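You operate a simulated robot arm through the tools that you are given. There is no shell and no other tool. Be economical: measure what you need, move in short steps, check, and stop when the job is done.

You are at the controls of a simulated two-armed robot. One attempt, no reset.

Task
Prove cabinet four dead, then lay the purple end loom on its deck.
Fine: switch on, try its silver button once, switch off again, then the loom.

It is judged by the outcome, as a careful person would: the job done as asked, and still so three seconds after it is handed in. It fails if anything else is knocked over, pushed out of place, dropped, spilled or broken.

Robot
Two 7-joint arms with fingered hands on one trunk, on a base that drives. Base frame: it is fixed to the floor where the robot stands at the start and does not move with it; the origin is under the middle of the robot, x ahead of it, y to its left, z up. Units: mm, degrees, N and s.
The left shoulder is at the start at [85, 174, 920], the right one opposite. With the tool pointing down near the work surface each hand reaches from about 320 to 780 mm from the robot's upright axis, wherever it stands, measured 20 degrees to its own side. Places, roughly: cabinet four [700, 200, 400]; deck of cabinet four [700, 200, 600]; fuse drawer five [800, -500, 700]; fuse drawer four [600, 0, 700]; fuse drawer one [200, 1500, 700]; fuse drawer three [500, 500, 700]; fuse drawer two [300, 1000, 700]; plug one [0, 1500, 750]; silver button five [800, -400, 800]; silver button four [600, 100, 800]; silver button one [100, 1600, 800]; silver button three [400, 600, 800]; silver button two [300, 1100, 800]; spigot five [700, -400, 700]; spigot four [500, 100, 700]; spigot one [100, 1600, 700]. Payload 3.8 kg a hand.
The tool frame of a hand sits at the grasp point between the pads (the TCP): z along the fingers, y along the line on which they close. The tips reach 26 mm beyond it. Largest opening 132 mm; the body of the gripper starts 73 mm behind the TCP. The gripper is a hand of 3 fingers: y runs from the thumb to the fingers, the wrist lies at [0, 0, -224] in the tool frame, and closing takes about 1.5 s.
Orientation is that of the tool frame in the base frame, as [roll, pitch, yaw] about the fixed x, y, z axes, in that order (R = Rz(yaw) Ry(pitch) Rx(roll)). With the fingers straight down and closing along the base's y, the tool's x points along the base's -x, its y along +y and its z along -z.

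Tools
- The arms move only by the tool servo_tool. It takes "left_commands", "right_commands" or both (then of equal length, played together; a hand with none holds still); each is a list of rows, each an object of numbers (a shift or turn left out is 0, a gripper value left out holds the last): "ax", "ay", "az": the turn, a rotation vector about the base's x, y, z in degrees; "dx", "dy", "dz": the shift along the base's x, y, z in cm. In form: [{"ax": .., "ay": .., "az": .., "dx": .., "dy": .., "dz": ..}, ...]. A call has 1 to 8 rows; each row shifts and turns the commanded pose from where the row before left it. "left_grip" and "right_grip" are, for a hand that has rows, the gripper command, from -1 (fully open) to 1 (shut), values between in proportion, set as the call begins (left out, the last holds). Each row takes 0.2 s and may step no farther than 50 mm and 8.6 degrees from the row before; otherwise, or with a gripper value out of range, the whole call is refused. A pose out of reach is approached as far as the arm can. The call stops where the force on the tool passes 40 N (or 10 N more than at its start, if that is more) or the arm is blocked; 0.2 s more then pass. Each finger travels about 108 mm/s and halts on what it meets, pressing with about 25 N; the grip force reading is that of the motor and also rises with nothing between the fingers. The clock runs only during rows and for 0.2 s after the last one: add rows that do not move to give the fingers time. The reply holds the time, the measured pose of the TCP, the force on the tool along the base axes, the opening and the grip force, in the units named above and with some noise, with the torque about the TCP (base axes, N m) and any sound that the robot's microphone picked up.
- Cameras (640 x 400 px; columns grow to the right, rows downward): "scene" is now at [168.2, 24.2, 858.6]; the picture's right is [0.34, -0.94, 0.00], its down [0.17, 0.06, -0.98] and it looks along [0.93, 0.33, 0.18] (base axes); focal length 214 px, centre (320, 200). "left" rides on the left gripper at [-62, 3, -92] in its tool frame; the picture's right is [-0.05, -1.00, 0.00], its down [0.83, -0.04, -0.55] and it looks along [0.55, -0.03, 0.83] (tool axes); focal length 230 px, centre (320, 200). "right" rides on the right gripper at [62, 3, -92] in its tool frame; the picture's right is [-0.05, 1.00, 0.00], its down [-0.83, -0.04, -0.56] and it looks along [-0.55, -0.03, 0.83] (tool axes); focal length 230 px, centre (320, 200).
- grab_frame(camera): a new picture of that camera. It takes no simulated time.
- move_column(by): slides the trunk up (or, below 0, down) by that many mm; the arms and the scene camera ride with it, the base frame stays. It gives what a move gives, with no picture.
- base_move(legs): drives the robot by 1 to 6 legs, each [ahead, left, turn to the left] in mm, mm and degrees, along the robot's own axes; the way and the turn of a leg run together, so that a leg with both is an arc; at most 1500 mm and 180 degrees a leg. The arms and the cameras ride along, it lands a little off, and it stops where it bumps. It gives what a move gives.
- move_fingers(finger1, finger2, thumb_bend, hand): sets how far each is bent, from 0 (flat) to 1 (curled in); at 0.3 the hand is open as for a grip, at 0.7 the pads meet at the TCP. One left out holds its place. A second passes; each finger stops where it meets its share of the squeeze, and holds until it gets a number again. A gripper value or a shape takes the hand back. It gives what a move gives, with no picture; readings hold the bend of each and the force on the fingers (four entries, about 0 where the hand has none), thumb and palm.
- preshape(shape, hand): the hand has 3 fingers and takes this shape, open, in about a second: jaw (thumb against the fingers, like two jaws); tri (thumb and two fingers); tip (a fingertip pinch); poke (one finger out to press); point (the index stretched); flat (the hand flat); cup (the hand cupped); fist (a fist). The gripper value then closes the fingers along that shape, each until it touches; the sizes above hold for jaw. It gives what a move gives, with no picture.
- pan_tilt(pan, tilt): turns the head with the scene camera to pan (to the left, within 60 degrees either way) and tilt (down, from -29 to 69), counted from straight ahead of the robot. It gives what a move gives.
- probe_pixels(camera, pixels): for up to 12 pixels [column, row] of the newest picture of that camera ("zoom" is the newest enlarged one), the place [x, y, z] in the base frame of the surface seen there, good to about 2 mm, but the place of the scene camera against the robot may be out by one fixed shift of up to 25 mm in any direction. It takes no simulated time.
- close_up(camera, box): a new picture of the part [left, top, right, bottom] of that camera's present view, enlarged. It takes no simulated time.
- close_job(): hands the job in; it is judged then, once.

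Work in short steps. Measure before you move; look again where a grasp or a placing could have gone wrong, and mend it. You have 80 turns and 70 pictures in all, those below and enlarged ones among them. Open the grippers and draw the arms clear of the work before you hand the job in, unless the task says otherwise; then end with one line.

The tools are called after ">>>" by a JSON object that holds its "api" and its "payload". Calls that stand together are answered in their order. servo_tool: Moves the arms, as the interface text tells. Its arguments: {"type":"object","properties":{"left_commands":{"type":"array"},"left_grip":{"type":"number"},"right_commands":{"type":"array"},"right_grip":{"type":"number"}},"required":[]} The other tools are called the same way: move_column (by) slides the trunk up or down; preshape (shape, hand) gives the hand a shape; move_fingers (finger1, finger2, thumb_bend, hand) moves the fingers one by one; base_move (legs) drives the base; pan_tilt (pan, tilt) turns the head that bears the scene camera; grab_frame (camera) takes a picture; probe_pixels (camera, pixels) gives the place of the surface under pixels of a picture; close_up (camera, box) takes an enlarged picture of a part of a camera's view; close_job () hands the job in.

At the start:

```text
time_s: 0.0
left_position: [420.9, 127.1, 988.0]
left_tcp_rot: [180.0, 0.0, -179.9]
left_wrist_force: [-0.7, -0.1, 0.7]
left_moment: [0.0, 0.03, 0.03]
left_finger_gap: 132.0
left_gripper_force: 0.1
left_shape: jaw
left_bend: [0.3, 0.3, 0.3]
left_finger forces: [0.0, 0.0, 0.0, 0.1, 0.0, 0.0]
right_position: [443.7, -174.6, 1031.2]
right_tcp_rot: [180.0, 0.0, 179.9]
right_wrist_force: [0.1, 0.1, 0.3]
right_moment: [0.02, 0.01, -0.02]
right_finger_gap: 132.0
right_gripper_force: 0.1
right_shape: jaw
right_bend: [0.3, 0.3, 0.3]
right_finger forces: [0.0, 0.0, 0.0, 0.0, 0.0, 0.1]
trunk travel left (down, up): [-225.0, 257.0]
robot x, y, heading: [-3.9, -0.4, 0.1]
head pan, tilt: [19.8, -10.2]
```

scene: 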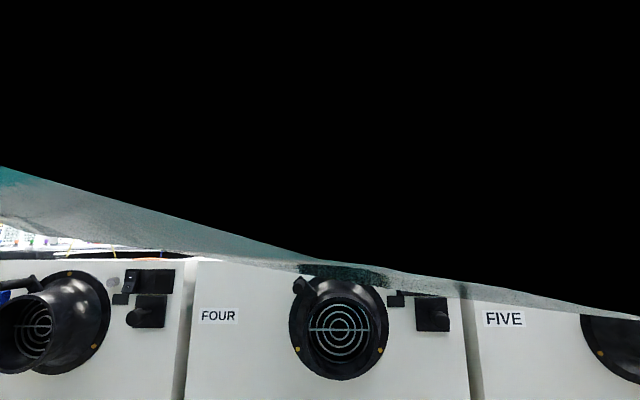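
right: 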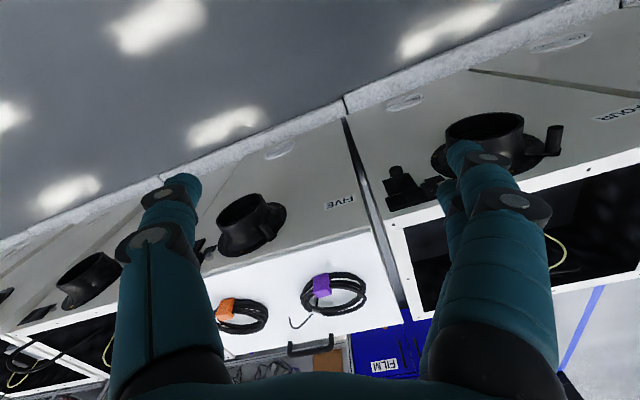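
left: 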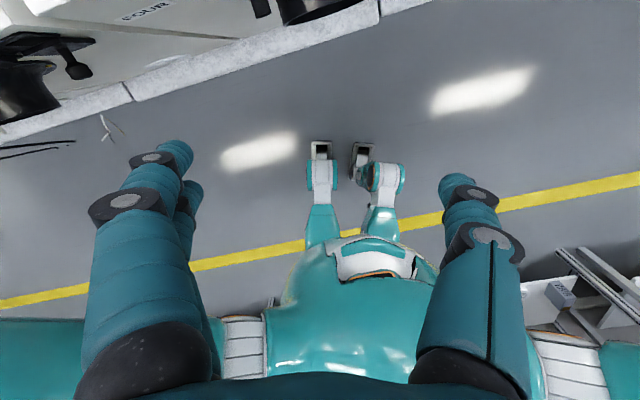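

The head looks too high; I tilt it down toward cabinet four to see its panel and deck.

>>> {"api": "pan_tilt", "payload": {"pan": 10, "tilt": 25}}

>>> {"api": "grab_frame", "payload": {"camera": "scene"}}

```text
time_s: 1.0
left_position: [421.9, 127.8, 988.0]
left_tcp_rot: [180.0, 0.0, -179.9]
left_wrist_force: [0.4, 0.8, 0.3]
left_moment: [0.0, -0.01, -0.02]
left_finger_gap: 132.0
left_gripper_force: 0.1
left_shape: jaw
left_bend: [0.3, 0.3, 0.3]
left_finger forces: [0.0, 0.1, 0.0, 0.0, 0.1, 0.0]
right_position: [442.4, -174.8, 1030.2]
right_tcp_rot: [179.9, 0.0, 179.9]
right_wrist_force: [-0.3, 0.0, -0.1]
right_moment: [0.03, -0.04, -0.01]
right_finger_gap: 132.1
right_gripper_force: 0.0
right_shape: jaw
right_bend: [0.3, 0.3, 0.3]
right_finger forces: [0.0, 0.0, 0.1, 0.1, 0.1, 0.1]
trunk travel left (down, up): [-225.0, 257.0]
robot x, y, heading: [-3.6, -1.6, 0.1]
head pan, tilt: [10.0, 25.0]
```

```text
66 pictures are left
```

scene: 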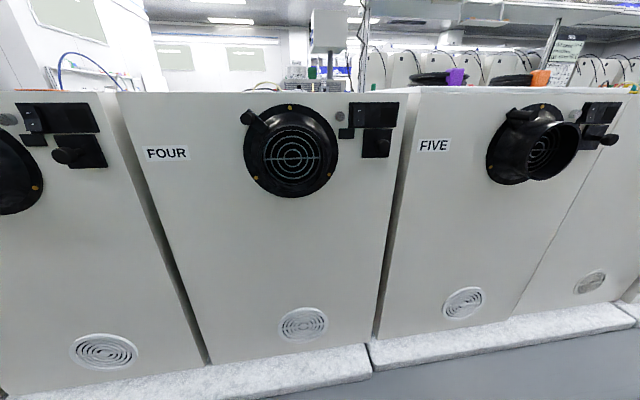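

I see cabinet four at columns 120-410 with a vent at (290,150) and a control panel at (375,125). I enlarge the panel.

>>> {"api": "close_up", "payload": {"camera": "scene", "box": [230, 85, 430, 210]}}

>>> {"api": "close_up", "payload": {"camera": "scene", "box": [0, 50, 200, 175]}}

>>> {"api": "close_up", "payload": {"camera": "scene", "box": [440, 50, 640, 175]}}

```text
3.20 times, centred on (330, 148) of scene
```

zoom: 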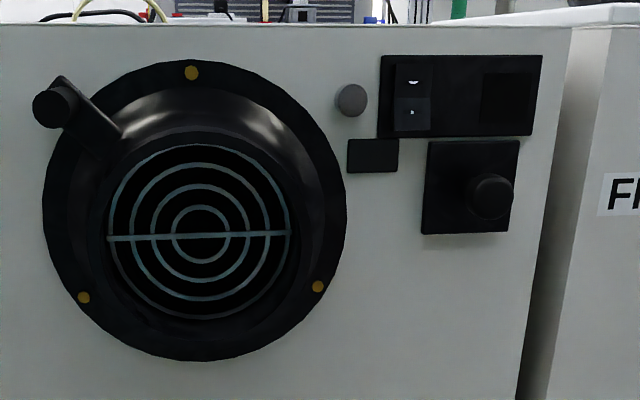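

```text
3.20 times, centred on (100, 112) of scene
```

zoom: 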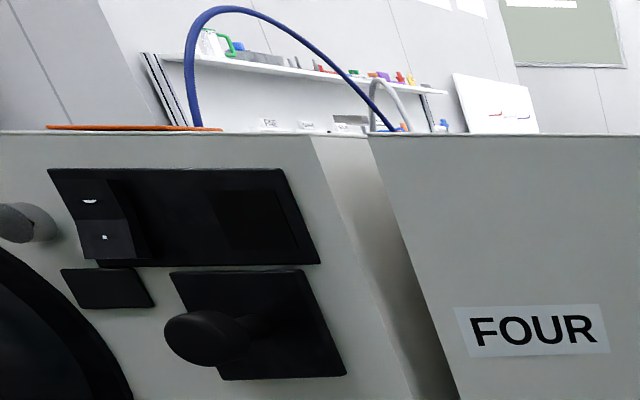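

```text
3.20 times, centred on (540, 112) of scene
```

zoom: 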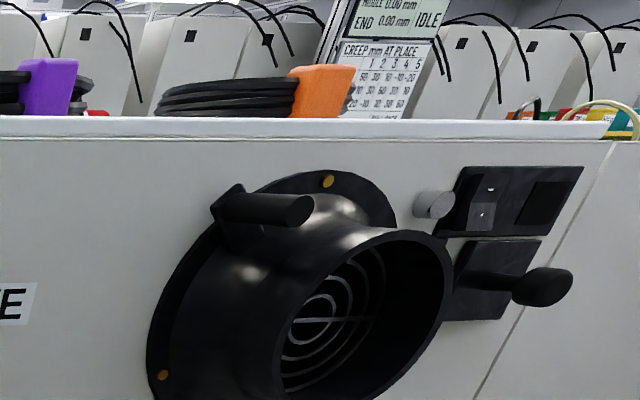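

The board at right reads something about "CREEP mm AT PLACE"; I enlarge it, and raise the trunk to look over the cabinets.

>>> {"api": "close_up", "payload": {"camera": "scene", "box": [530, 25, 610, 90]}}

>>> {"api": "move_column", "payload": {"by": 250}}

>>> {"api": "grab_frame", "payload": {"camera": "scene"}}

```text
6.15 times, centred on (570, 58) of scene
```

zoom: 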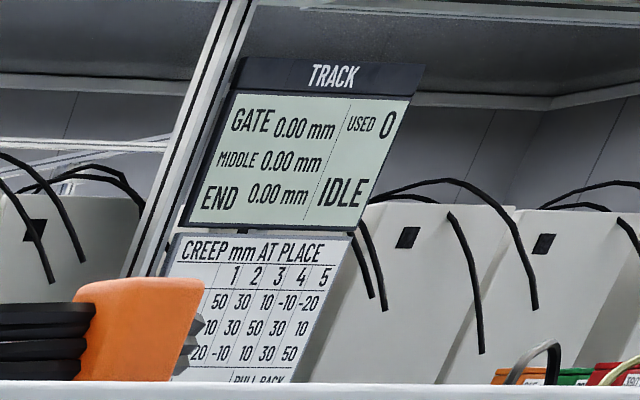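

```text
time_s: 3.6
left_position: [421.5, 127.6, 1235.7]
left_tcp_rot: [180.0, -0.1, -179.9]
left_wrist_force: [0.0, 0.4, 0.5]
left_moment: [-0.01, 0.04, 0.0]
left_finger_gap: 131.9
left_gripper_force: 0.0
left_shape: jaw
left_bend: [0.3, 0.3, 0.3]
left_finger forces: [0.0, 0.1, 0.1, 0.0, 0.1, 0.1]
right_position: [443.2, -173.7, 1279.3]
right_tcp_rot: [-179.9, -0.2, 179.9]
right_wrist_force: [0.0, -0.2, 0.6]
right_moment: [0.0, -0.01, 0.02]
right_finger_gap: 131.9
right_gripper_force: 0.0
right_shape: jaw
right_bend: [0.3, 0.3, 0.3]
right_finger forces: [0.1, 0.0, 0.0, 0.1, 0.0, 0.0]
trunk travel left (down, up): [-475.0, 7.0]
robot x, y, heading: [-0.5, 3.1, 0.1]
head pan, tilt: [10.0, 25.0]
```

```text
61 pictures are left
```

scene: 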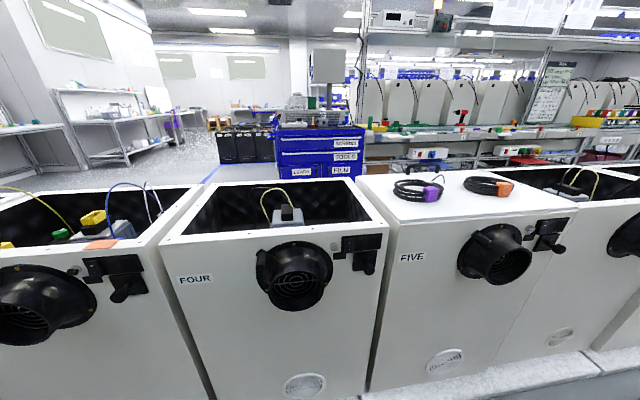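

The sign has more text below. I pan right to see all of it, including what applies to cabinet four.

>>> {"api": "close_up", "payload": {"camera": "scene", "box": [510, 50, 600, 140]}}

>>> {"api": "close_up", "payload": {"camera": "scene", "box": [150, 165, 390, 315]}}

>>> {"api": "close_up", "payload": {"camera": "scene", "box": [360, 160, 600, 310]}}

```text
4.44 times, centred on (555, 95) of scene
```

zoom: 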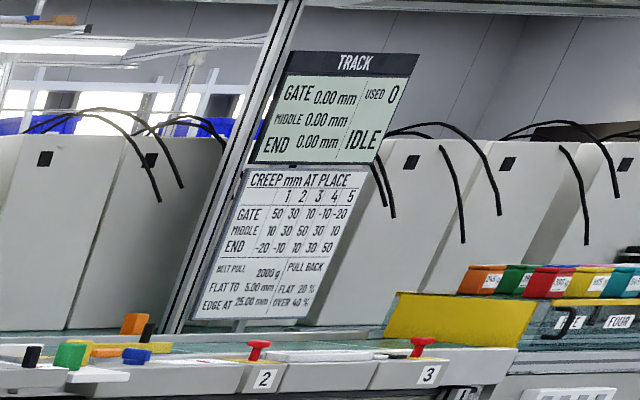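

```text
2.67 times, centred on (270, 240) of scene
```

zoom: 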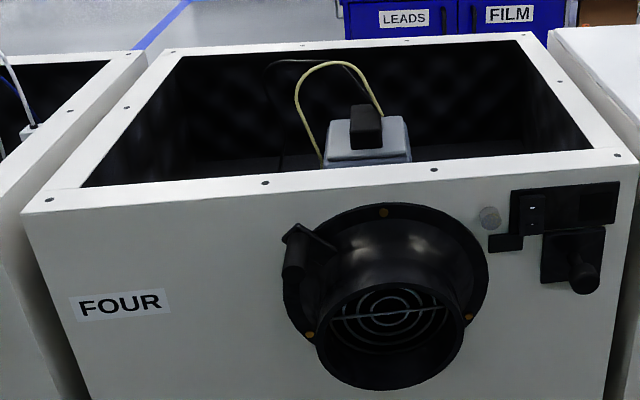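

```text
2.67 times, centred on (480, 235) of scene
```

zoom: 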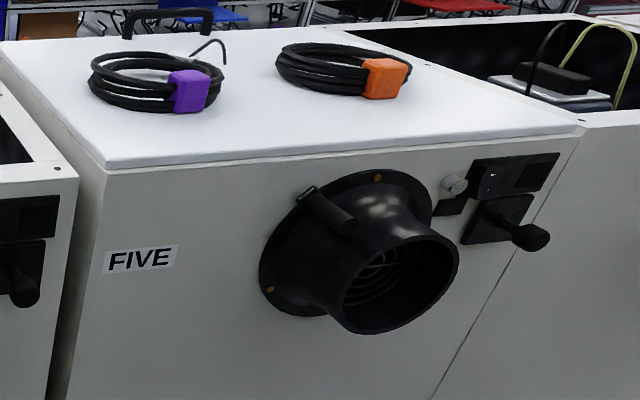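

The purple-ended coil lies on cabinet five's lid near (420,188). I measure panel four's parts and the loom in the scene picture.

>>> {"api": "close_up", "payload": {"camera": "scene", "box": [315, 220, 395, 280]}}

>>> {"api": "probe_pixels", "payload": {"camera": "scene", "pixels": [[433, 194], [420, 180], [400, 190], [375, 195], [290, 215], [270, 260], [300, 300], [230, 240], [190, 200], [340, 200], [265, 188], [350, 186]]}}

```text
6.67 times, centred on (355, 250) of scene
```

zoom: 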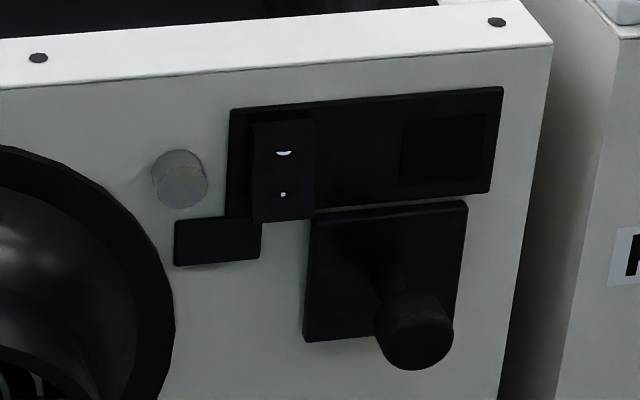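

```text
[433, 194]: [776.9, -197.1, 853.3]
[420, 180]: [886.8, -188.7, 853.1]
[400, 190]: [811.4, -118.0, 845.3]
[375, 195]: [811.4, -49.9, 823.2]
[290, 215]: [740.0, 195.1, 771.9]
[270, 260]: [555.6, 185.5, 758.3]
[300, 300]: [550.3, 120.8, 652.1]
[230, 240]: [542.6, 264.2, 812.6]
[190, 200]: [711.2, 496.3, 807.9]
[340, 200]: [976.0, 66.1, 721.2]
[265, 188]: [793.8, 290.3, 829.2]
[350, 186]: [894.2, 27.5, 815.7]
```

The zoom shows the button at (180,180), rocker at (283,170), fuse drawer with knob at (415,330). I probe these.

>>> {"api": "probe_pixels", "payload": {"camera": "zoom", "pixels": [[185, 182], [168, 165], [283, 140], [283, 172], [283, 205], [258, 170], [350, 150], [443, 150], [217, 242], [415, 340], [340, 270], [130, 130]]}}

```text
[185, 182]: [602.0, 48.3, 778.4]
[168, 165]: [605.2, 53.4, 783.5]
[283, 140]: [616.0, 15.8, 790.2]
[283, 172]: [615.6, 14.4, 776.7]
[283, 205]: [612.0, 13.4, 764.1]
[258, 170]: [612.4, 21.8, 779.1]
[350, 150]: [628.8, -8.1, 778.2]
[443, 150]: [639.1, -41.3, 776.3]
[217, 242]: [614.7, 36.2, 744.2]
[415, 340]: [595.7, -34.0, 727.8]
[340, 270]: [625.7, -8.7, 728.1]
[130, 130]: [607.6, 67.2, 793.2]
```

Cabinet four's face is turned about 18° (inward direction about [0.95,0.31,0]); the rocker's top half appears pressed in. I shape the right hand to poke and, high and clear, begin turning it to point forward, pulled back a little.

>>> {"api": "preshape", "payload": {"hand": "right", "shape": "poke"}}

>>> {"api": "servo_tool", "payload": {"right_commands": [{"ay": -8.2, "dx": -1}, {"ay": -8.2, "dx": -1}, {"ay": -8.2, "dx": -1}, {"ay": -8.2, "dx": -1}, {"ay": -8.2, "dx": -1}, {"ay": -8.2}, {"ay": -8.2}, {"ay": -8.2}]}}

>>> {"api": "servo_tool", "payload": {"right_commands": [{"ay": -8.2}, {"ay": -8.2}, {"ay": -8}, {"az": 6}, {"az": 6}, {"az": 6}]}}

>>> {"api": "grab_frame", "payload": {"camera": "right"}}

```text
time_s: 4.5
left_position: [420.5, 127.1, 1237.1]
left_tcp_rot: [-179.9, 0.0, -179.9]
left_wrist_force: [0.3, 0.0, 0.4]
left_moment: [0.01, -0.01, 0.02]
left_finger_gap: 131.9
left_gripper_force: 0.1
left_shape: jaw
left_bend: [0.3, 0.3, 0.3]
left_finger forces: [0.1, 0.0, 0.0, 0.0, 0.0, 0.1]
right_position: [442.4, -174.8, 1279.6]
right_tcp_rot: [-180.0, 0.1, 179.9]
right_wrist_force: [0.0, 0.9, -0.3]
right_moment: [0.01, 0.0, -0.01]
right_finger_gap: 0.0
right_gripper_force: 0.0
right_shape: poke
right_bend: [1.0, 1.0, 0.45]
right_finger forces: [0.0, 0.0, 0.0, 0.0, 0.1, 0.0]
trunk travel left (down, up): [-475.0, 7.0]
robot x, y, heading: [-0.5, 1.8, 0.0]
head pan, tilt: [10.0, 25.0]
```

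```text
time_s: 6.3
left_position: [422.5, 127.8, 1235.6]
left_tcp_rot: [-180.0, -0.1, -179.9]
left_wrist_force: [-0.8, -0.2, 0.3]
left_moment: [-0.02, 0.03, 0.02]
left_finger_gap: 131.6
left_gripper_force: 0.1
left_shape: jaw
left_bend: [0.3, 0.3, 0.3]
left_finger forces: [0.0, 0.0, 0.0, 0.1, 0.0, 0.0]
right_position: [397.8, -173.7, 1282.4]
right_tcp_rot: [179.8, 65.5, 179.7]
right_wrist_force: [1.2, 0.3, -0.1]
right_moment: [0.0, 0.0, 0.01]
right_finger_gap: 0.0
right_gripper_force: 0.0
right_shape: poke
right_bend: [1.0, 1.0, 0.45]
right_finger forces: [0.0, 0.0, 0.0, 0.1, 0.0, 0.0]
trunk travel left (down, up): [-475.0, 7.0]
robot x, y, heading: [-2.9, 5.5, -0.1]
head pan, tilt: [10.0, 25.0]
```

```text
time_s: 7.7
left_position: [420.9, 126.6, 1236.7]
left_tcp_rot: [179.9, 0.1, -179.9]
left_wrist_force: [0.2, -0.5, 0.1]
left_moment: [-0.04, 0.0, -0.01]
left_finger_gap: 131.8
left_gripper_force: 0.2
left_shape: jaw
left_bend: [0.3, 0.3, 0.3]
left_finger forces: [0.0, 0.0, 0.0, 0.0, 0.0, 0.1]
right_position: [444.8, -154.9, 1332.0]
right_tcp_rot: [41.6, 89.9, 59.7]
right_wrist_force: [0.0, -0.3, 0.5]
right_moment: [0.02, 0.01, -0.03]
right_finger_gap: 0.0
right_gripper_force: 0.0
right_shape: poke
right_bend: [1.0, 1.0, 0.45]
right_finger forces: [0.1, 0.0, 0.0, 0.0, 0.1, 0.0]
right hand out of reach, approached as far as the arm can: row 1, 2, 3, 4
trunk travel left (down, up): [-475.0, 7.0]
robot x, y, heading: [-3.2, 0.2, -0.0]
head pan, tilt: [10.0, 25.0]
```

```text
56 pictures are left
```

right: 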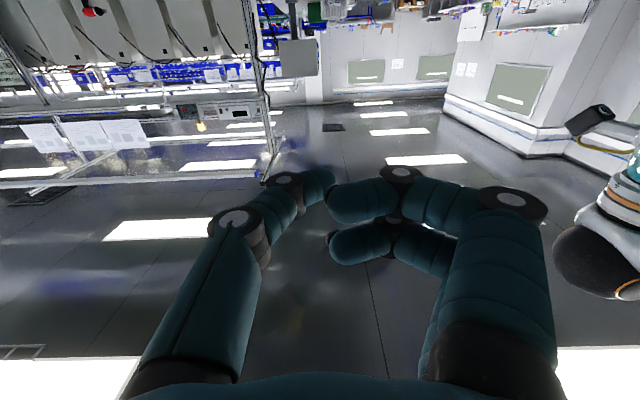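

The thumb (left in picture) is the poking finger, tip at about (330,180); the curled fingers lie at (340,200) and (340,250). I probe to find their tips relative to the TCP at [444.8,-154.9,1332.0].

>>> {"api": "probe_pixels", "payload": {"camera": "right", "pixels": [[331, 178], [325, 172], [318, 190], [300, 185], [345, 200], [400, 178], [420, 195], [340, 245]]}}

```text
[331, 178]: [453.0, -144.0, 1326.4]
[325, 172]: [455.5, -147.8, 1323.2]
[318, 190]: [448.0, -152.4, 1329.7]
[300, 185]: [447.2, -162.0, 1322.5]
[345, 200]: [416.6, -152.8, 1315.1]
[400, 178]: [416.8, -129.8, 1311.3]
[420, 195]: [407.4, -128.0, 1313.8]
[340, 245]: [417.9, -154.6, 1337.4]
```

Thumb tip sits about 14 mm beyond the TCP and 5 mm to +y; the curled fingers are ~30 mm behind it. To keep them away from the spigot I'll roll the hand so the fingers are above. I back off 100 mm, lower the trunk and roll.

>>> {"api": "base_move", "payload": {"legs": [[-100, 0, 0]]}}

>>> {"api": "servo_tool", "payload": {"right_commands": [{"dz": -4}, {"dz": -4}, {"dz": -4}, {"dz": -4}, {"dz": -4}]}}

>>> {"api": "servo_tool", "payload": {"right_commands": [{"ax": 8, "ay": 2.6}, {"ax": 8, "ay": 2.6}, {"ax": 8, "ay": 2.6}, {"ax": 8, "ay": 2.6}, {"ax": 8, "ay": 2.6}, {"ax": 8, "ay": 2.6}, {"ax": 8, "ay": 2.6}, {"ax": 8, "ay": 2.6}]}}

>>> {"api": "servo_tool", "payload": {"right_commands": [{"ax": 8, "ay": 2.6}, {"ax": 8, "ay": 2.6}, {"ax": 5.6, "ay": 1.8}]}}

>>> {"api": "pan_tilt", "payload": {"pan": 0, "tilt": 30}}

>>> {"api": "grab_frame", "payload": {"camera": "scene"}}

```text
time_s: 8.8
left_position: [322.9, 127.8, 1237.1]
left_tcp_rot: [179.9, 0.0, -179.7]
left_wrist_force: [-0.1, -0.2, -0.6]
left_moment: [0.01, -0.02, 0.0]
left_finger_gap: 131.9
left_gripper_force: 0.1
left_shape: jaw
left_bend: [0.3, 0.3, 0.3]
left_finger forces: [0.0, 0.0, 0.1, 0.0, 0.1, 0.0]
right_position: [346.3, -152.0, 1331.6]
right_tcp_rot: [119.1, 89.8, 137.1]
right_wrist_force: [0.3, 0.1, 0.7]
right_moment: [0.0, 0.03, -0.01]
right_finger_gap: 0.1
right_gripper_force: 0.0
right_shape: poke
right_bend: [1.0, 1.0, 0.45]
right_finger forces: [0.0, 0.0, 0.0, 0.1, 0.1, 0.1]
trunk travel left (down, up): [-475.0, 7.0]
robot x, y, heading: [-98.5, -3.2, -0.1]
head pan, tilt: [10.0, 25.0]
```

```text
time_s: 10.0
left_position: [322.1, 126.5, 1237.1]
left_tcp_rot: [-179.9, 0.0, -179.8]
left_wrist_force: [0.2, -0.5, -0.6]
left_moment: [0.02, 0.0, 0.0]
left_finger_gap: 131.8
left_gripper_force: 0.1
left_shape: jaw
left_bend: [0.3, 0.3, 0.3]
left_finger forces: [0.1, 0.1, 0.1, 0.0, 0.0, 0.0]
right_position: [381.0, -155.4, 1138.9]
right_tcp_rot: [44.7, 89.9, 62.8]
right_wrist_force: [0.6, 0.3, 0.4]
right_moment: [-0.02, 0.0, 0.01]
right_finger_gap: 0.0
right_gripper_force: 0.1
right_shape: poke
right_bend: [1.0, 1.0, 0.45]
right_finger forces: [0.0, 0.1, 0.0, 0.1, 0.1, 0.0]
right hand out of reach, approached as far as the arm can: row 1, 2, 3
trunk travel left (down, up): [-475.0, 7.0]
robot x, y, heading: [-98.0, -1.6, 0.0]
head pan, tilt: [10.0, 25.0]
```

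```text
time_s: 11.8
left_position: [322.8, 127.9, 1237.6]
left_tcp_rot: [-180.0, 0.1, -179.9]
left_wrist_force: [-0.9, -0.3, 0.1]
left_moment: [0.03, -0.02, 0.0]
left_finger_gap: 131.6
left_gripper_force: 0.0
left_shape: jaw
left_bend: [0.3, 0.3, 0.3]
left_finger forces: [0.0, 0.0, 0.1, 0.0, 0.1, 0.0]
right_position: [381.4, -154.6, 1137.4]
right_tcp_rot: [90.0, 22.4, 108.0]
right_wrist_force: [0.6, -1.0, 0.0]
right_moment: [0.02, -0.04, 0.03]
right_finger_gap: 0.0
right_gripper_force: 0.0
right_shape: poke
right_bend: [1.0, 1.0, 0.45]
right_finger forces: [0.1, 0.0, 0.0, 0.0, 0.0, 0.0]
trunk travel left (down, up): [-475.0, 7.0]
robot x, y, heading: [-97.8, 0.1, 0.0]
head pan, tilt: [10.0, 25.0]
```

```text
time_s: 12.6
left_position: [322.9, 128.3, 1237.9]
left_tcp_rot: [-180.0, 0.1, -179.8]
left_wrist_force: [-0.1, -0.1, -0.3]
left_moment: [-0.01, -0.01, -0.01]
left_finger_gap: 132.1
left_gripper_force: 0.0
left_shape: jaw
left_bend: [0.3, 0.3, 0.3]
left_finger forces: [0.0, 0.0, 0.0, 0.0, 0.0, 0.0]
right_position: [381.1, -155.3, 1135.8]
right_tcp_rot: [89.9, -0.2, 108.0]
right_wrist_force: [0.5, -0.1, 0.4]
right_moment: [-0.03, -0.02, -0.01]
right_finger_gap: 0.0
right_gripper_force: 0.0
right_shape: poke
right_bend: [1.0, 1.0, 0.45]
right_finger forces: [0.0, 0.0, 0.1, 0.0, 0.0, 0.0]
trunk travel left (down, up): [-475.0, 7.0]
robot x, y, heading: [-97.8, -0.5, 0.2]
head pan, tilt: [10.0, 25.0]
```

```text
time_s: 13.4
left_position: [321.7, 128.1, 1237.5]
left_tcp_rot: [179.9, 0.1, -179.8]
left_wrist_force: [0.3, 0.2, -0.3]
left_moment: [0.02, 0.03, 0.0]
left_finger_gap: 132.1
left_gripper_force: 0.1
left_shape: jaw
left_bend: [0.3, 0.3, 0.3]
left_finger forces: [0.1, 0.0, 0.1, 0.0, 0.0, 0.1]
right_position: [381.3, -154.7, 1138.0]
right_tcp_rot: [89.8, -0.1, 108.1]
right_wrist_force: [-0.3, 0.0, -0.1]
right_moment: [0.01, -0.01, -0.01]
right_finger_gap: 0.0
right_gripper_force: 0.1
right_shape: poke
right_bend: [1.0, 1.0, 0.45]
right_finger forces: [0.0, 0.0, 0.0, 0.0, 0.0, 0.0]
trunk travel left (down, up): [-475.0, 7.0]
robot x, y, heading: [-96.0, -1.0, 0.2]
head pan, tilt: [0.0, 30.0]
```

```text
55 pictures are left
```

scene: 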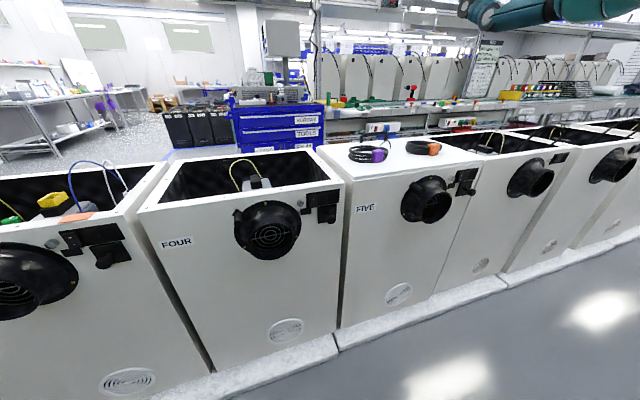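

The scene view is clear. I bring the right hand down to about 110 mm before the rocker and look with its camera.

>>> {"api": "servo_tool", "payload": {"right_commands": [{"dx": 1.5, "dy": 1.66, "dz": -4.3}, {"dx": 1.5, "dy": 1.66, "dz": -4.3}, {"dx": 1.5, "dy": 1.66, "dz": -4.3}, {"dx": 1.5, "dy": 1.66, "dz": -4.3}, {"dx": 1.5, "dy": 1.66, "dz": -4.3}, {"dx": 1.5, "dy": 1.66, "dz": -4.3}, {"dx": 1.5, "dy": 1.66, "dz": -4.3}, {"dx": 1.5, "dy": 1.66, "dz": -4.3}]}}

>>> {"api": "grab_frame", "payload": {"camera": "right"}}

```text
time_s: 15.2
left_position: [323.2, 128.1, 1237.2]
left_tcp_rot: [179.9, 0.0, -179.8]
left_wrist_force: [0.2, 0.2, 0.0]
left_moment: [-0.01, 0.0, 0.02]
left_finger_gap: 132.1
left_gripper_force: 0.0
left_shape: jaw
left_bend: [0.3, 0.3, 0.3]
left_finger forces: [0.0, 0.0, 0.1, 0.1, 0.1, 0.1]
right_position: [503.7, -22.2, 791.6]
right_tcp_rot: [89.9, 0.0, 108.2]
right_wrist_force: [0.3, 0.8, -1.0]
right_moment: [-0.03, 0.0, 0.03]
right_finger_gap: 0.0
right_gripper_force: 0.3
right_shape: poke
right_bend: [1.0, 1.0, 0.45]
right_finger forces: [0.0, 0.0, 0.0, 0.0, 0.1, 0.1]
trunk travel left (down, up): [-475.0, 7.0]
robot x, y, heading: [-98.0, -0.7, -0.1]
head pan, tilt: [0.0, 30.0]
```

```text
54 pictures are left
```

right: 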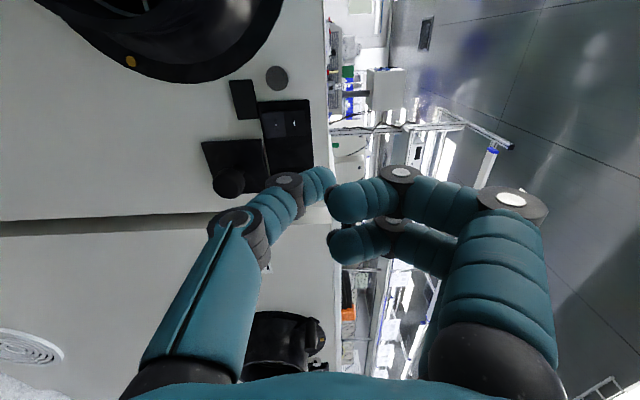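

The picture's right is up. The rocker is at (288,123), button at (277,77). I enlarge and probe them from this camera.

>>> {"api": "close_up", "payload": {"camera": "right", "box": [195, 55, 345, 205]}}

>>> {"api": "probe_pixels", "payload": {"camera": "right", "pixels": [[277, 77], [270, 124], [296, 122], [283, 123], [288, 150], [244, 98], [229, 183], [245, 155], [331, 178], [326, 186], [200, 100], [305, 80]]}}

```text
2.67 times, centred on (270, 130) of right
```

zoom: 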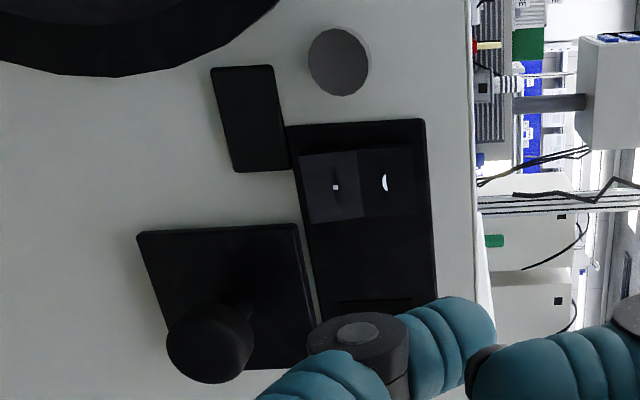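

```text
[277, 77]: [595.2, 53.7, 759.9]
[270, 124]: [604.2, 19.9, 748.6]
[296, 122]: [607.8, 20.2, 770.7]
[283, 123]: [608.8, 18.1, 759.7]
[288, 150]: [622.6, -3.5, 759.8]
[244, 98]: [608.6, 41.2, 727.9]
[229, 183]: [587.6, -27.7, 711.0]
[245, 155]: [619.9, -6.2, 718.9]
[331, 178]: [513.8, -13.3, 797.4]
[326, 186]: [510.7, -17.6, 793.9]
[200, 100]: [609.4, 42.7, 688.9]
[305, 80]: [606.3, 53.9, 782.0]
```

Upper half (mark "⊃") is recessed, lower half (small mark) stands ~4 mm prouder. I take a tight enlargement to read the marks.

>>> {"api": "close_up", "payload": {"camera": "right", "box": [258, 100, 308, 145]}}

```text
8.89 times, centred on (283, 122) of right
```

zoom: 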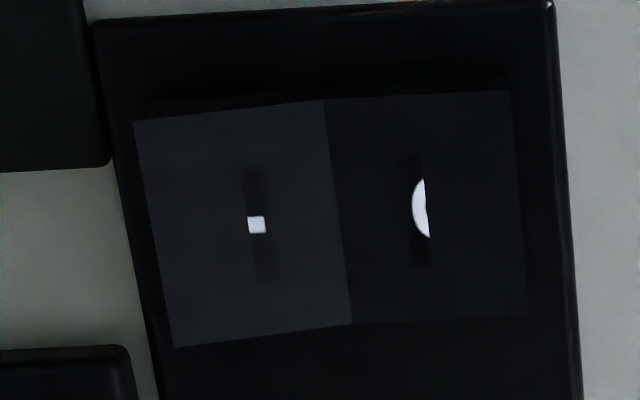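

The lower half carries the bar "I" mark, the upper the disc "O", O pressed in: off now. I line the thumb tip up with the lower half and approach to about 20 mm.

>>> {"api": "servo_tool", "payload": {"right_commands": [{"dx": -0.25, "dy": 0.78, "dz": -2.4}, {"dz": -2.4}, {"dx": 1.9, "dy": 0.62}, {"dx": 1.9, "dy": 0.62}, {"dx": 1.9, "dy": 0.62}, {"dx": 1.2, "dy": 0.39}]}}

>>> {"api": "grab_frame", "payload": {"camera": "right"}}

```text
time_s: 16.6
left_position: [322.6, 127.7, 1237.3]
left_tcp_rot: [-180.0, 0.0, -179.9]
left_wrist_force: [0.3, 0.3, 0.3]
left_moment: [0.0, -0.01, 0.01]
left_finger_gap: 131.6
left_gripper_force: 0.0
left_shape: jaw
left_bend: [0.3, 0.3, 0.3]
left_finger forces: [0.0, 0.0, 0.0, 0.1, 0.0, 0.1]
right_position: [559.0, 4.7, 757.4]
right_tcp_rot: [89.9, -0.1, 108.0]
right_wrist_force: [-0.4, -0.1, 0.3]
right_moment: [0.01, -0.02, 0.04]
right_finger_gap: 0.1
right_gripper_force: 0.0
right_shape: poke
right_bend: [1.0, 1.0, 0.45]
right_finger forces: [0.1, 0.0, 0.0, 0.1, 0.0, 0.1]
right hand out of reach, approached as far as the arm can: row 5, 6
trunk travel left (down, up): [-475.0, 7.0]
robot x, y, heading: [-96.2, -1.6, -0.1]
head pan, tilt: [0.0, 30.0]
```

```text
51 pictures are left
```

right: 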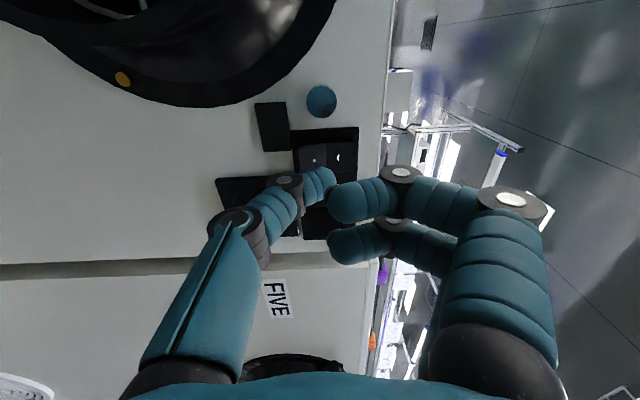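

The arm is at its reach limit (z 757, wanted 744). I retreat 60 mm and up 150 mm, then lower the trunk 150 mm, ending at the same height with a better posture.

>>> {"api": "servo_tool", "payload": {"right_commands": [{"dx": -2.85, "dy": -0.93}, {"dx": -2.85, "dy": -0.93}, {"dz": 4.5}, {"dz": 4.5}, {"dz": 4.5}, {"dz": 1.5}]}}

>>> {"api": "move_column", "payload": {"by": -150}}

```text
time_s: 18.0
left_position: [322.4, 128.0, 1236.9]
left_tcp_rot: [-180.0, 0.0, -179.8]
left_wrist_force: [0.0, 0.1, -1.1]
left_moment: [-0.01, 0.0, 0.01]
left_finger_gap: 132.2
left_gripper_force: 0.1
left_shape: jaw
left_bend: [0.3, 0.3, 0.3]
left_finger forces: [0.0, 0.0, 0.0, 0.1, 0.0, 0.0]
right_position: [500.8, -13.7, 905.3]
right_tcp_rot: [89.9, -0.2, 108.1]
right_wrist_force: [0.2, -0.1, -0.9]
right_moment: [0.01, -0.02, 0.03]
right_finger_gap: 0.0
right_gripper_force: 0.1
right_shape: poke
right_bend: [1.0, 1.0, 0.45]
right_finger forces: [0.1, 0.0, 0.0, 0.0, 0.0, 0.1]
trunk travel left (down, up): [-475.0, 7.0]
robot x, y, heading: [-100.9, -2.3, 0.2]
head pan, tilt: [0.0, 30.0]
```

```text
time_s: 19.7
left_position: [321.8, 128.5, 1087.3]
left_tcp_rot: [179.9, 0.1, -179.8]
left_wrist_force: [-0.1, 0.5, 0.6]
left_moment: [-0.03, -0.01, 0.01]
left_finger_gap: 131.9
left_gripper_force: 0.1
left_shape: jaw
left_bend: [0.3, 0.3, 0.3]
left_finger forces: [0.0, 0.0, 0.0, 0.0, 0.0, 0.0]
right_position: [502.2, -13.7, 757.2]
right_tcp_rot: [89.8, -0.1, 108.0]
right_wrist_force: [0.6, 0.1, 0.1]
right_moment: [-0.04, 0.01, -0.01]
right_finger_gap: 0.0
right_gripper_force: 0.0
right_shape: poke
right_bend: [1.0, 1.0, 0.45]
right_finger forces: [0.1, 0.1, 0.1, 0.0, 0.0, 0.1]
trunk travel left (down, up): [-325.0, 157.0]
robot x, y, heading: [-98.9, 0.2, 0.3]
head pan, tilt: [0.0, 30.0]
```

Now lateral is right; I lower 13 mm and approach 70 mm, then look.

>>> {"api": "servo_tool", "payload": {"right_commands": [{"dz": -1.3}, {"dx": 1.9, "dy": 0.62}, {"dx": 1.9, "dy": 0.62}, {"dx": 1.9, "dy": 0.62}, {"dx": 0.95, "dy": 0.31}]}}

>>> {"api": "close_up", "payload": {"camera": "right", "box": [240, 60, 400, 220]}}

```text
time_s: 20.9
left_position: [323.5, 127.2, 1086.5]
left_tcp_rot: [180.0, 0.0, -179.8]
left_wrist_force: [0.2, 0.0, -0.4]
left_moment: [-0.01, -0.02, 0.01]
left_finger_gap: 131.9
left_gripper_force: 0.0
left_shape: jaw
left_bend: [0.3, 0.3, 0.3]
left_finger forces: [0.0, 0.0, 0.0, 0.1, 0.0, 0.0]
right_position: [571.4, 7.8, 742.6]
right_tcp_rot: [89.9, -0.2, 108.0]
right_wrist_force: [0.1, 0.8, -0.1]
right_moment: [0.01, -0.01, -0.02]
right_finger_gap: 0.1
right_gripper_force: 0.1
right_shape: poke
right_bend: [1.0, 1.0, 0.45]
right_finger forces: [0.1, 0.0, 0.0, 0.1, 0.1, 0.0]
trunk travel left (down, up): [-325.0, 157.0]
robot x, y, heading: [-99.4, 3.2, 0.3]
head pan, tilt: [0.0, 30.0]
```

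```text
2.50 times, centred on (320, 140) of right
```

zoom: 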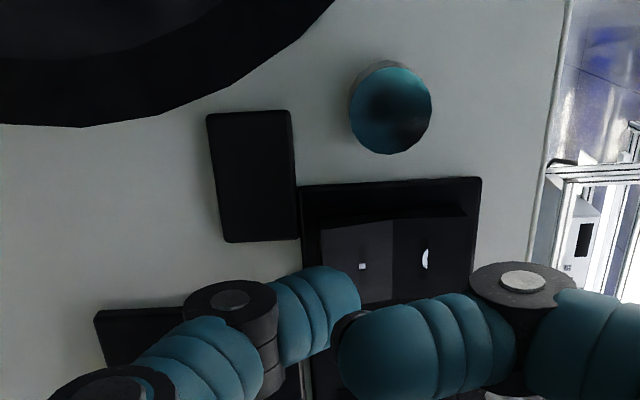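

Rocker marks at zoom (362,265) and (425,258), thumb tip at about (355,300). I re-probe for precise alignment.

>>> {"api": "probe_pixels", "payload": {"camera": "zoom", "pixels": [[340, 245], [362, 258], [385, 245], [362, 232], [425, 240], [425, 280], [357, 295], [345, 280], [358, 310], [390, 110], [330, 205], [350, 330]]}}

```text
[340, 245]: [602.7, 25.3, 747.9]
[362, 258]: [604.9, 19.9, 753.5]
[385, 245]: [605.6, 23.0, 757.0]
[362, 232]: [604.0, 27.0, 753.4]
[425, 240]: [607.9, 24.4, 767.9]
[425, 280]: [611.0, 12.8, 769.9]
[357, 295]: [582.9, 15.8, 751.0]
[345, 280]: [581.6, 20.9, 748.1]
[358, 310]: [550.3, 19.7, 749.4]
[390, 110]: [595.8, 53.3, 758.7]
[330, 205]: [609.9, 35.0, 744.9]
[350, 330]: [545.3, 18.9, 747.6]
```

The tip is ~21 mm short, laterally centred, tip z≈750; I lower 3 mm and press forward gently in small steps.

>>> {"api": "servo_tool", "payload": {"right_commands": [{"dz": -0.3, "dx": 0.95, "dy": 0.31}, {"dx": 0.57, "dy": 0.19}, {"dx": 0.38, "dy": 0.12}, {"dx": 0.19, "dy": 0.06}, {"dx": 0.19, "dy": 0.06}, {"dx": 0.19, "dy": 0.06}]}}

>>> {"api": "close_up", "payload": {"camera": "right", "box": [240, 60, 400, 220]}}

```text
time_s: 22.1
left_position: [321.9, 127.1, 1087.5]
left_tcp_rot: [180.0, 0.0, -179.8]
left_wrist_force: [0.2, 0.0, -0.7]
left_moment: [-0.02, 0.05, -0.01]
left_finger_gap: 131.9
left_gripper_force: 0.1
left_shape: jaw
left_bend: [0.3, 0.3, 0.3]
left_finger forces: [0.1, 0.0, 0.1, 0.0, 0.1, 0.0]
right_position: [589.8, 14.3, 735.8]
right_tcp_rot: [90.6, -0.1, 108.1]
right_wrist_force: [-0.5, -0.6, 0.3]
right_moment: [-0.04, 0.01, 0.0]
right_finger_gap: 0.0
right_gripper_force: 0.0
right_shape: poke
right_bend: [1.0, 1.0, 0.45]
right_finger forces: [0.0, 0.0, 0.0, 0.0, 0.3, 0.0]
trunk travel left (down, up): [-325.0, 157.0]
robot x, y, heading: [-95.9, -1.3, 0.1]
head pan, tilt: [0.0, 30.0]
stopped in row 6 (right hand): the force on the tool passed its limit (the readings are from after the stop); the commanded pose is now the measured one
```

```text
2.50 times, centred on (320, 140) of right
```

zoom: 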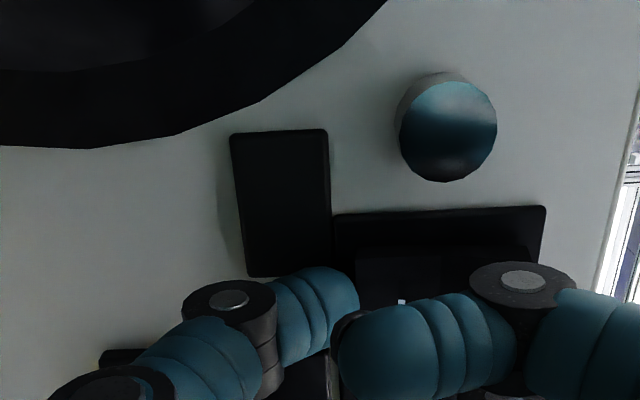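

The press stopped on force with the TCP at z 736. I back off 60 mm and inspect the rocker.

>>> {"api": "servo_tool", "payload": {"right_commands": [{"dx": -1.9, "dy": -0.62}, {"dx": -1.9, "dy": -0.62}, {"dx": -1.9, "dy": -0.62}, {"dz": 0.3}]}}

>>> {"api": "close_up", "payload": {"camera": "right", "box": [240, 60, 360, 180]}}

```text
time_s: 23.1
left_position: [321.4, 127.0, 1086.5]
left_tcp_rot: [180.0, 0.1, -179.9]
left_wrist_force: [-0.7, -0.2, 0.3]
left_moment: [0.0, -0.01, 0.0]
left_finger_gap: 131.8
left_gripper_force: 0.1
left_shape: jaw
left_bend: [0.3, 0.3, 0.3]
left_finger forces: [0.1, 0.0, 0.0, 0.0, 0.0, 0.1]
right_position: [531.7, -4.3, 738.5]
right_tcp_rot: [90.6, -0.1, 108.0]
right_wrist_force: [0.5, 0.8, 0.5]
right_moment: [0.03, 0.0, -0.02]
right_finger_gap: 0.2
right_gripper_force: 0.1
right_shape: poke
right_bend: [1.0, 1.0, 0.45]
right_finger forces: [0.1, 0.0, 0.0, 0.0, 0.1, 0.0]
trunk travel left (down, up): [-325.0, 157.0]
robot x, y, heading: [-99.4, -0.7, 0.1]
head pan, tilt: [0.0, 30.0]
```

```text
3.33 times, centred on (300, 120) of right
```

zoom: 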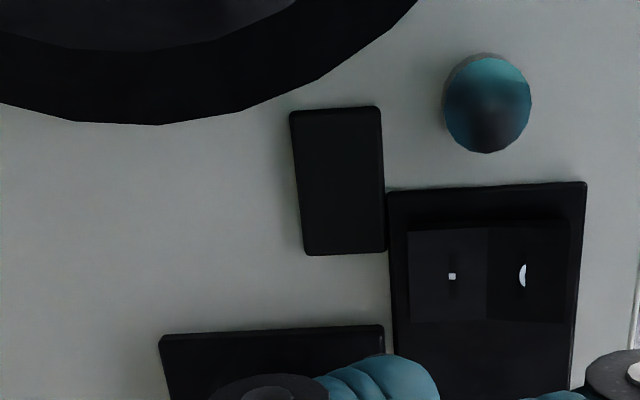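

I probe both rocker halves to see whether it flipped.

>>> {"api": "probe_pixels", "payload": {"camera": "zoom", "pixels": [[418, 260], [418, 300], [450, 250], [480, 260], [500, 260], [530, 250], [560, 260], [560, 300], [450, 205], [550, 205]]}}

>>> {"api": "close_up", "payload": {"camera": "right", "box": [305, 92, 355, 136]}}

```text
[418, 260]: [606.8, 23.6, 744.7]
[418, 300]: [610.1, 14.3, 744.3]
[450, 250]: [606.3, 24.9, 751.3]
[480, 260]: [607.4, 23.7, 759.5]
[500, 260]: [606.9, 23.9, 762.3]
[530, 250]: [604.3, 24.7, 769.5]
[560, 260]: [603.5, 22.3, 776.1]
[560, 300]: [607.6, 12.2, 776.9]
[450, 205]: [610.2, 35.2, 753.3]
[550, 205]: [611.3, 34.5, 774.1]
```

```text
9.09 times, centred on (330, 114) of right
```

zoom: 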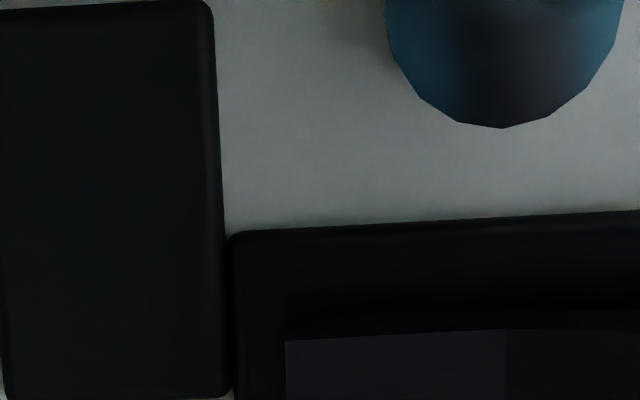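

The rocker has flipped: the lower "I" half is now in, so the switch is on. Before moving to the button I check how far the spigot sticks out.

>>> {"api": "grab_frame", "payload": {"camera": "right"}}

>>> {"api": "grab_frame", "payload": {"camera": "scene"}}

```text
46 pictures are left
```

right: 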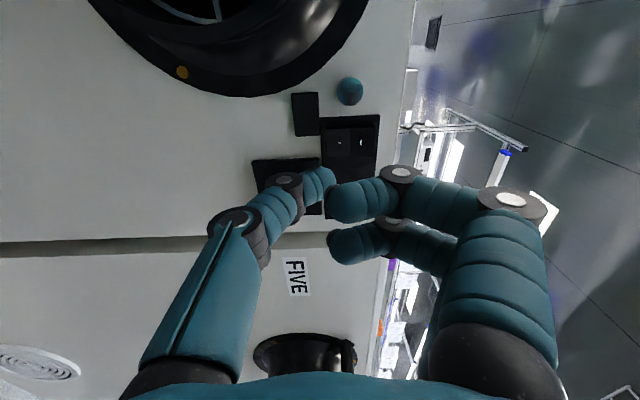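

```text
45 pictures are left
```

scene: 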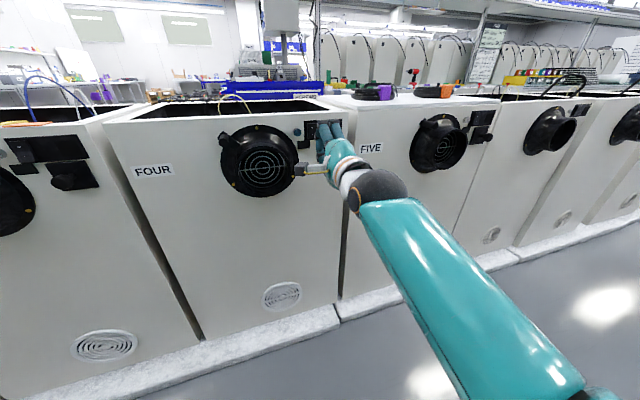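

I probe the spigot rim and nearby parts.

>>> {"api": "probe_pixels", "payload": {"camera": "right", "pixels": [[255, 30], [240, 45], [280, 85], [320, 60], [200, 35], [170, 20], [230, 10], [300, 20]]}}

>>> {"api": "probe_pixels", "payload": {"camera": "scene", "pixels": [[297, 165], [290, 140], [285, 185], [225, 135], [262, 130], [240, 165], [262, 165], [310, 171]]}}

```text
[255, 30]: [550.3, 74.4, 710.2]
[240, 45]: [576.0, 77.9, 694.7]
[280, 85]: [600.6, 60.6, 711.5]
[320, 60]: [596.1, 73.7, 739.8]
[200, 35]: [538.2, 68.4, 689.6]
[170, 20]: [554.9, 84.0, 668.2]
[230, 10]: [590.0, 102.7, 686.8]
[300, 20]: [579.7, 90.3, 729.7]
```

```text
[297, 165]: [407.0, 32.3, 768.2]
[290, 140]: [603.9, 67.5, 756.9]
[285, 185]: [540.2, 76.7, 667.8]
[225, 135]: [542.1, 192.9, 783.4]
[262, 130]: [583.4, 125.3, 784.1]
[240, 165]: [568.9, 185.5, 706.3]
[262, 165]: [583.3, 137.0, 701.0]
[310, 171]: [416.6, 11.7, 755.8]
```

The spigot's end reaches depth ~533, right edge lateral −101; the hand body stays behind that and the thumb ~20 mm to its right, so pressing the button is clear. I shift 35 mm left, 13 mm up, and approach 40 mm.

>>> {"api": "servo_tool", "payload": {"right_commands": [{"dx": -0.55, "dy": 1.68, "dz": 0.7}, {"dx": -0.55, "dy": 1.68, "dz": 0.65}, {"dx": 1.9, "dy": 0.62}, {"dx": 1.9, "dy": 0.62}]}}

>>> {"api": "close_up", "payload": {"camera": "right", "box": [240, 60, 400, 220]}}

>>> {"api": "probe_pixels", "payload": {"camera": "zoom", "pixels": [[357, 295], [345, 280], [350, 270], [400, 260], [385, 245], [370, 260], [360, 250], [410, 240]]}}

```text
time_s: 24.1
left_position: [321.8, 126.7, 1087.1]
left_tcp_rot: [-180.0, -0.1, -179.9]
left_wrist_force: [-0.3, -0.6, -0.2]
left_moment: [0.03, -0.03, -0.03]
left_finger_gap: 131.8
left_gripper_force: 0.0
left_shape: jaw
left_bend: [0.3, 0.3, 0.3]
left_finger forces: [0.0, 0.0, 0.0, 0.0, 0.0, 0.0]
right_position: [559.0, 42.6, 751.8]
right_tcp_rot: [90.6, 0.0, 108.1]
right_wrist_force: [0.2, -0.9, 1.3]
right_moment: [-0.01, 0.02, -0.04]
right_finger_gap: 0.0
right_gripper_force: 0.1
right_shape: poke
right_bend: [1.0, 1.0, 0.45]
right_finger forces: [0.1, 0.0, 0.1, 0.1, 0.0, 0.0]
trunk travel left (down, up): [-325.0, 157.0]
robot x, y, heading: [-97.5, 0.6, -0.2]
head pan, tilt: [0.0, 30.0]
```

```text
2.50 times, centred on (320, 140) of right
```

zoom: 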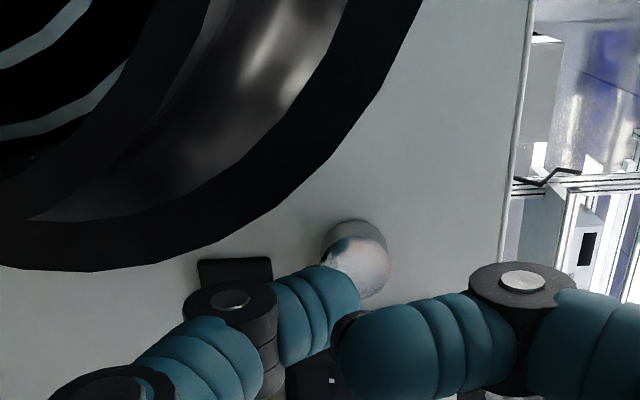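

```text
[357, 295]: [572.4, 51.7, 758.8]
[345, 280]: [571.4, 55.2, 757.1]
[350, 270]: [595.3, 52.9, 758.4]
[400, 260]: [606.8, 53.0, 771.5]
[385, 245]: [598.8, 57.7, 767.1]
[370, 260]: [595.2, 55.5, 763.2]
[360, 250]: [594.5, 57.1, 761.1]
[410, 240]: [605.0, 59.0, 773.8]
```

The tip (z≈758) faces the button centre with a gap of ~22 mm. I press once: forward in small steps until force stop or ~28 mm.

>>> {"api": "servo_tool", "payload": {"right_commands": [{"dx": 0.95, "dy": 0.31}, {"dx": 0.76, "dy": 0.25}, {"dx": 0.38, "dy": 0.12}, {"dx": 0.19, "dy": 0.06}, {"dx": 0.19, "dy": 0.06}, {"dx": 0.19, "dy": 0.06}]}}

>>> {"api": "close_up", "payload": {"camera": "scene", "box": [210, 90, 350, 180]}}

>>> {"api": "close_up", "payload": {"camera": "right", "box": [240, 60, 400, 220]}}

```text
time_s: 25.7
left_position: [319.2, 125.0, 1087.9]
left_tcp_rot: [179.9, 0.3, -180.0]
left_wrist_force: [-0.1, 0.1, 0.7]
left_moment: [0.03, 0.0, 0.02]
left_finger_gap: 131.9
left_gripper_force: 0.2
left_shape: jaw
left_bend: [0.3, 0.3, 0.3]
left_finger forces: [0.0, 0.0, 0.0, 0.0, 0.1, 0.0]
right_position: [581.5, 47.9, 744.5]
right_tcp_rot: [91.2, -0.2, 107.9]
right_wrist_force: [-50.8, -14.6, -6.3]
right_moment: [-0.23, 0.69, 0.14]
right_finger_gap: 0.0
right_gripper_force: 0.0
right_shape: poke
right_bend: [1.0, 1.0, 0.5]
right_finger forces: [0.0, 0.0, 0.1, 0.0, 55.4, 0.0]
trunk travel left (down, up): [-325.0, 157.0]
robot x, y, heading: [-97.4, -2.1, -0.1]
head pan, tilt: [0.0, 30.0]
heard: click
stopped in row 6 (right hand): the force on the tool passed its limit (the readings are from after the stop); the commanded pose is now the measured one
```

```text
4.44 times, centred on (280, 135) of scene
```

zoom: 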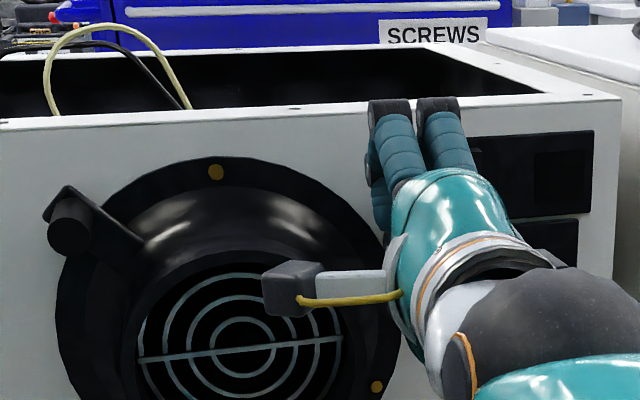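

```text
2.50 times, centred on (320, 140) of right
```

zoom: 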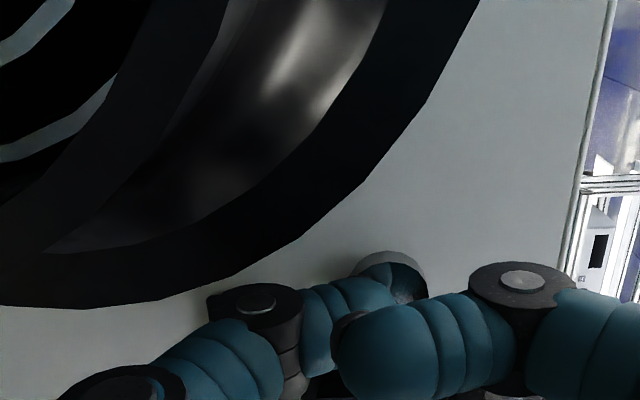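

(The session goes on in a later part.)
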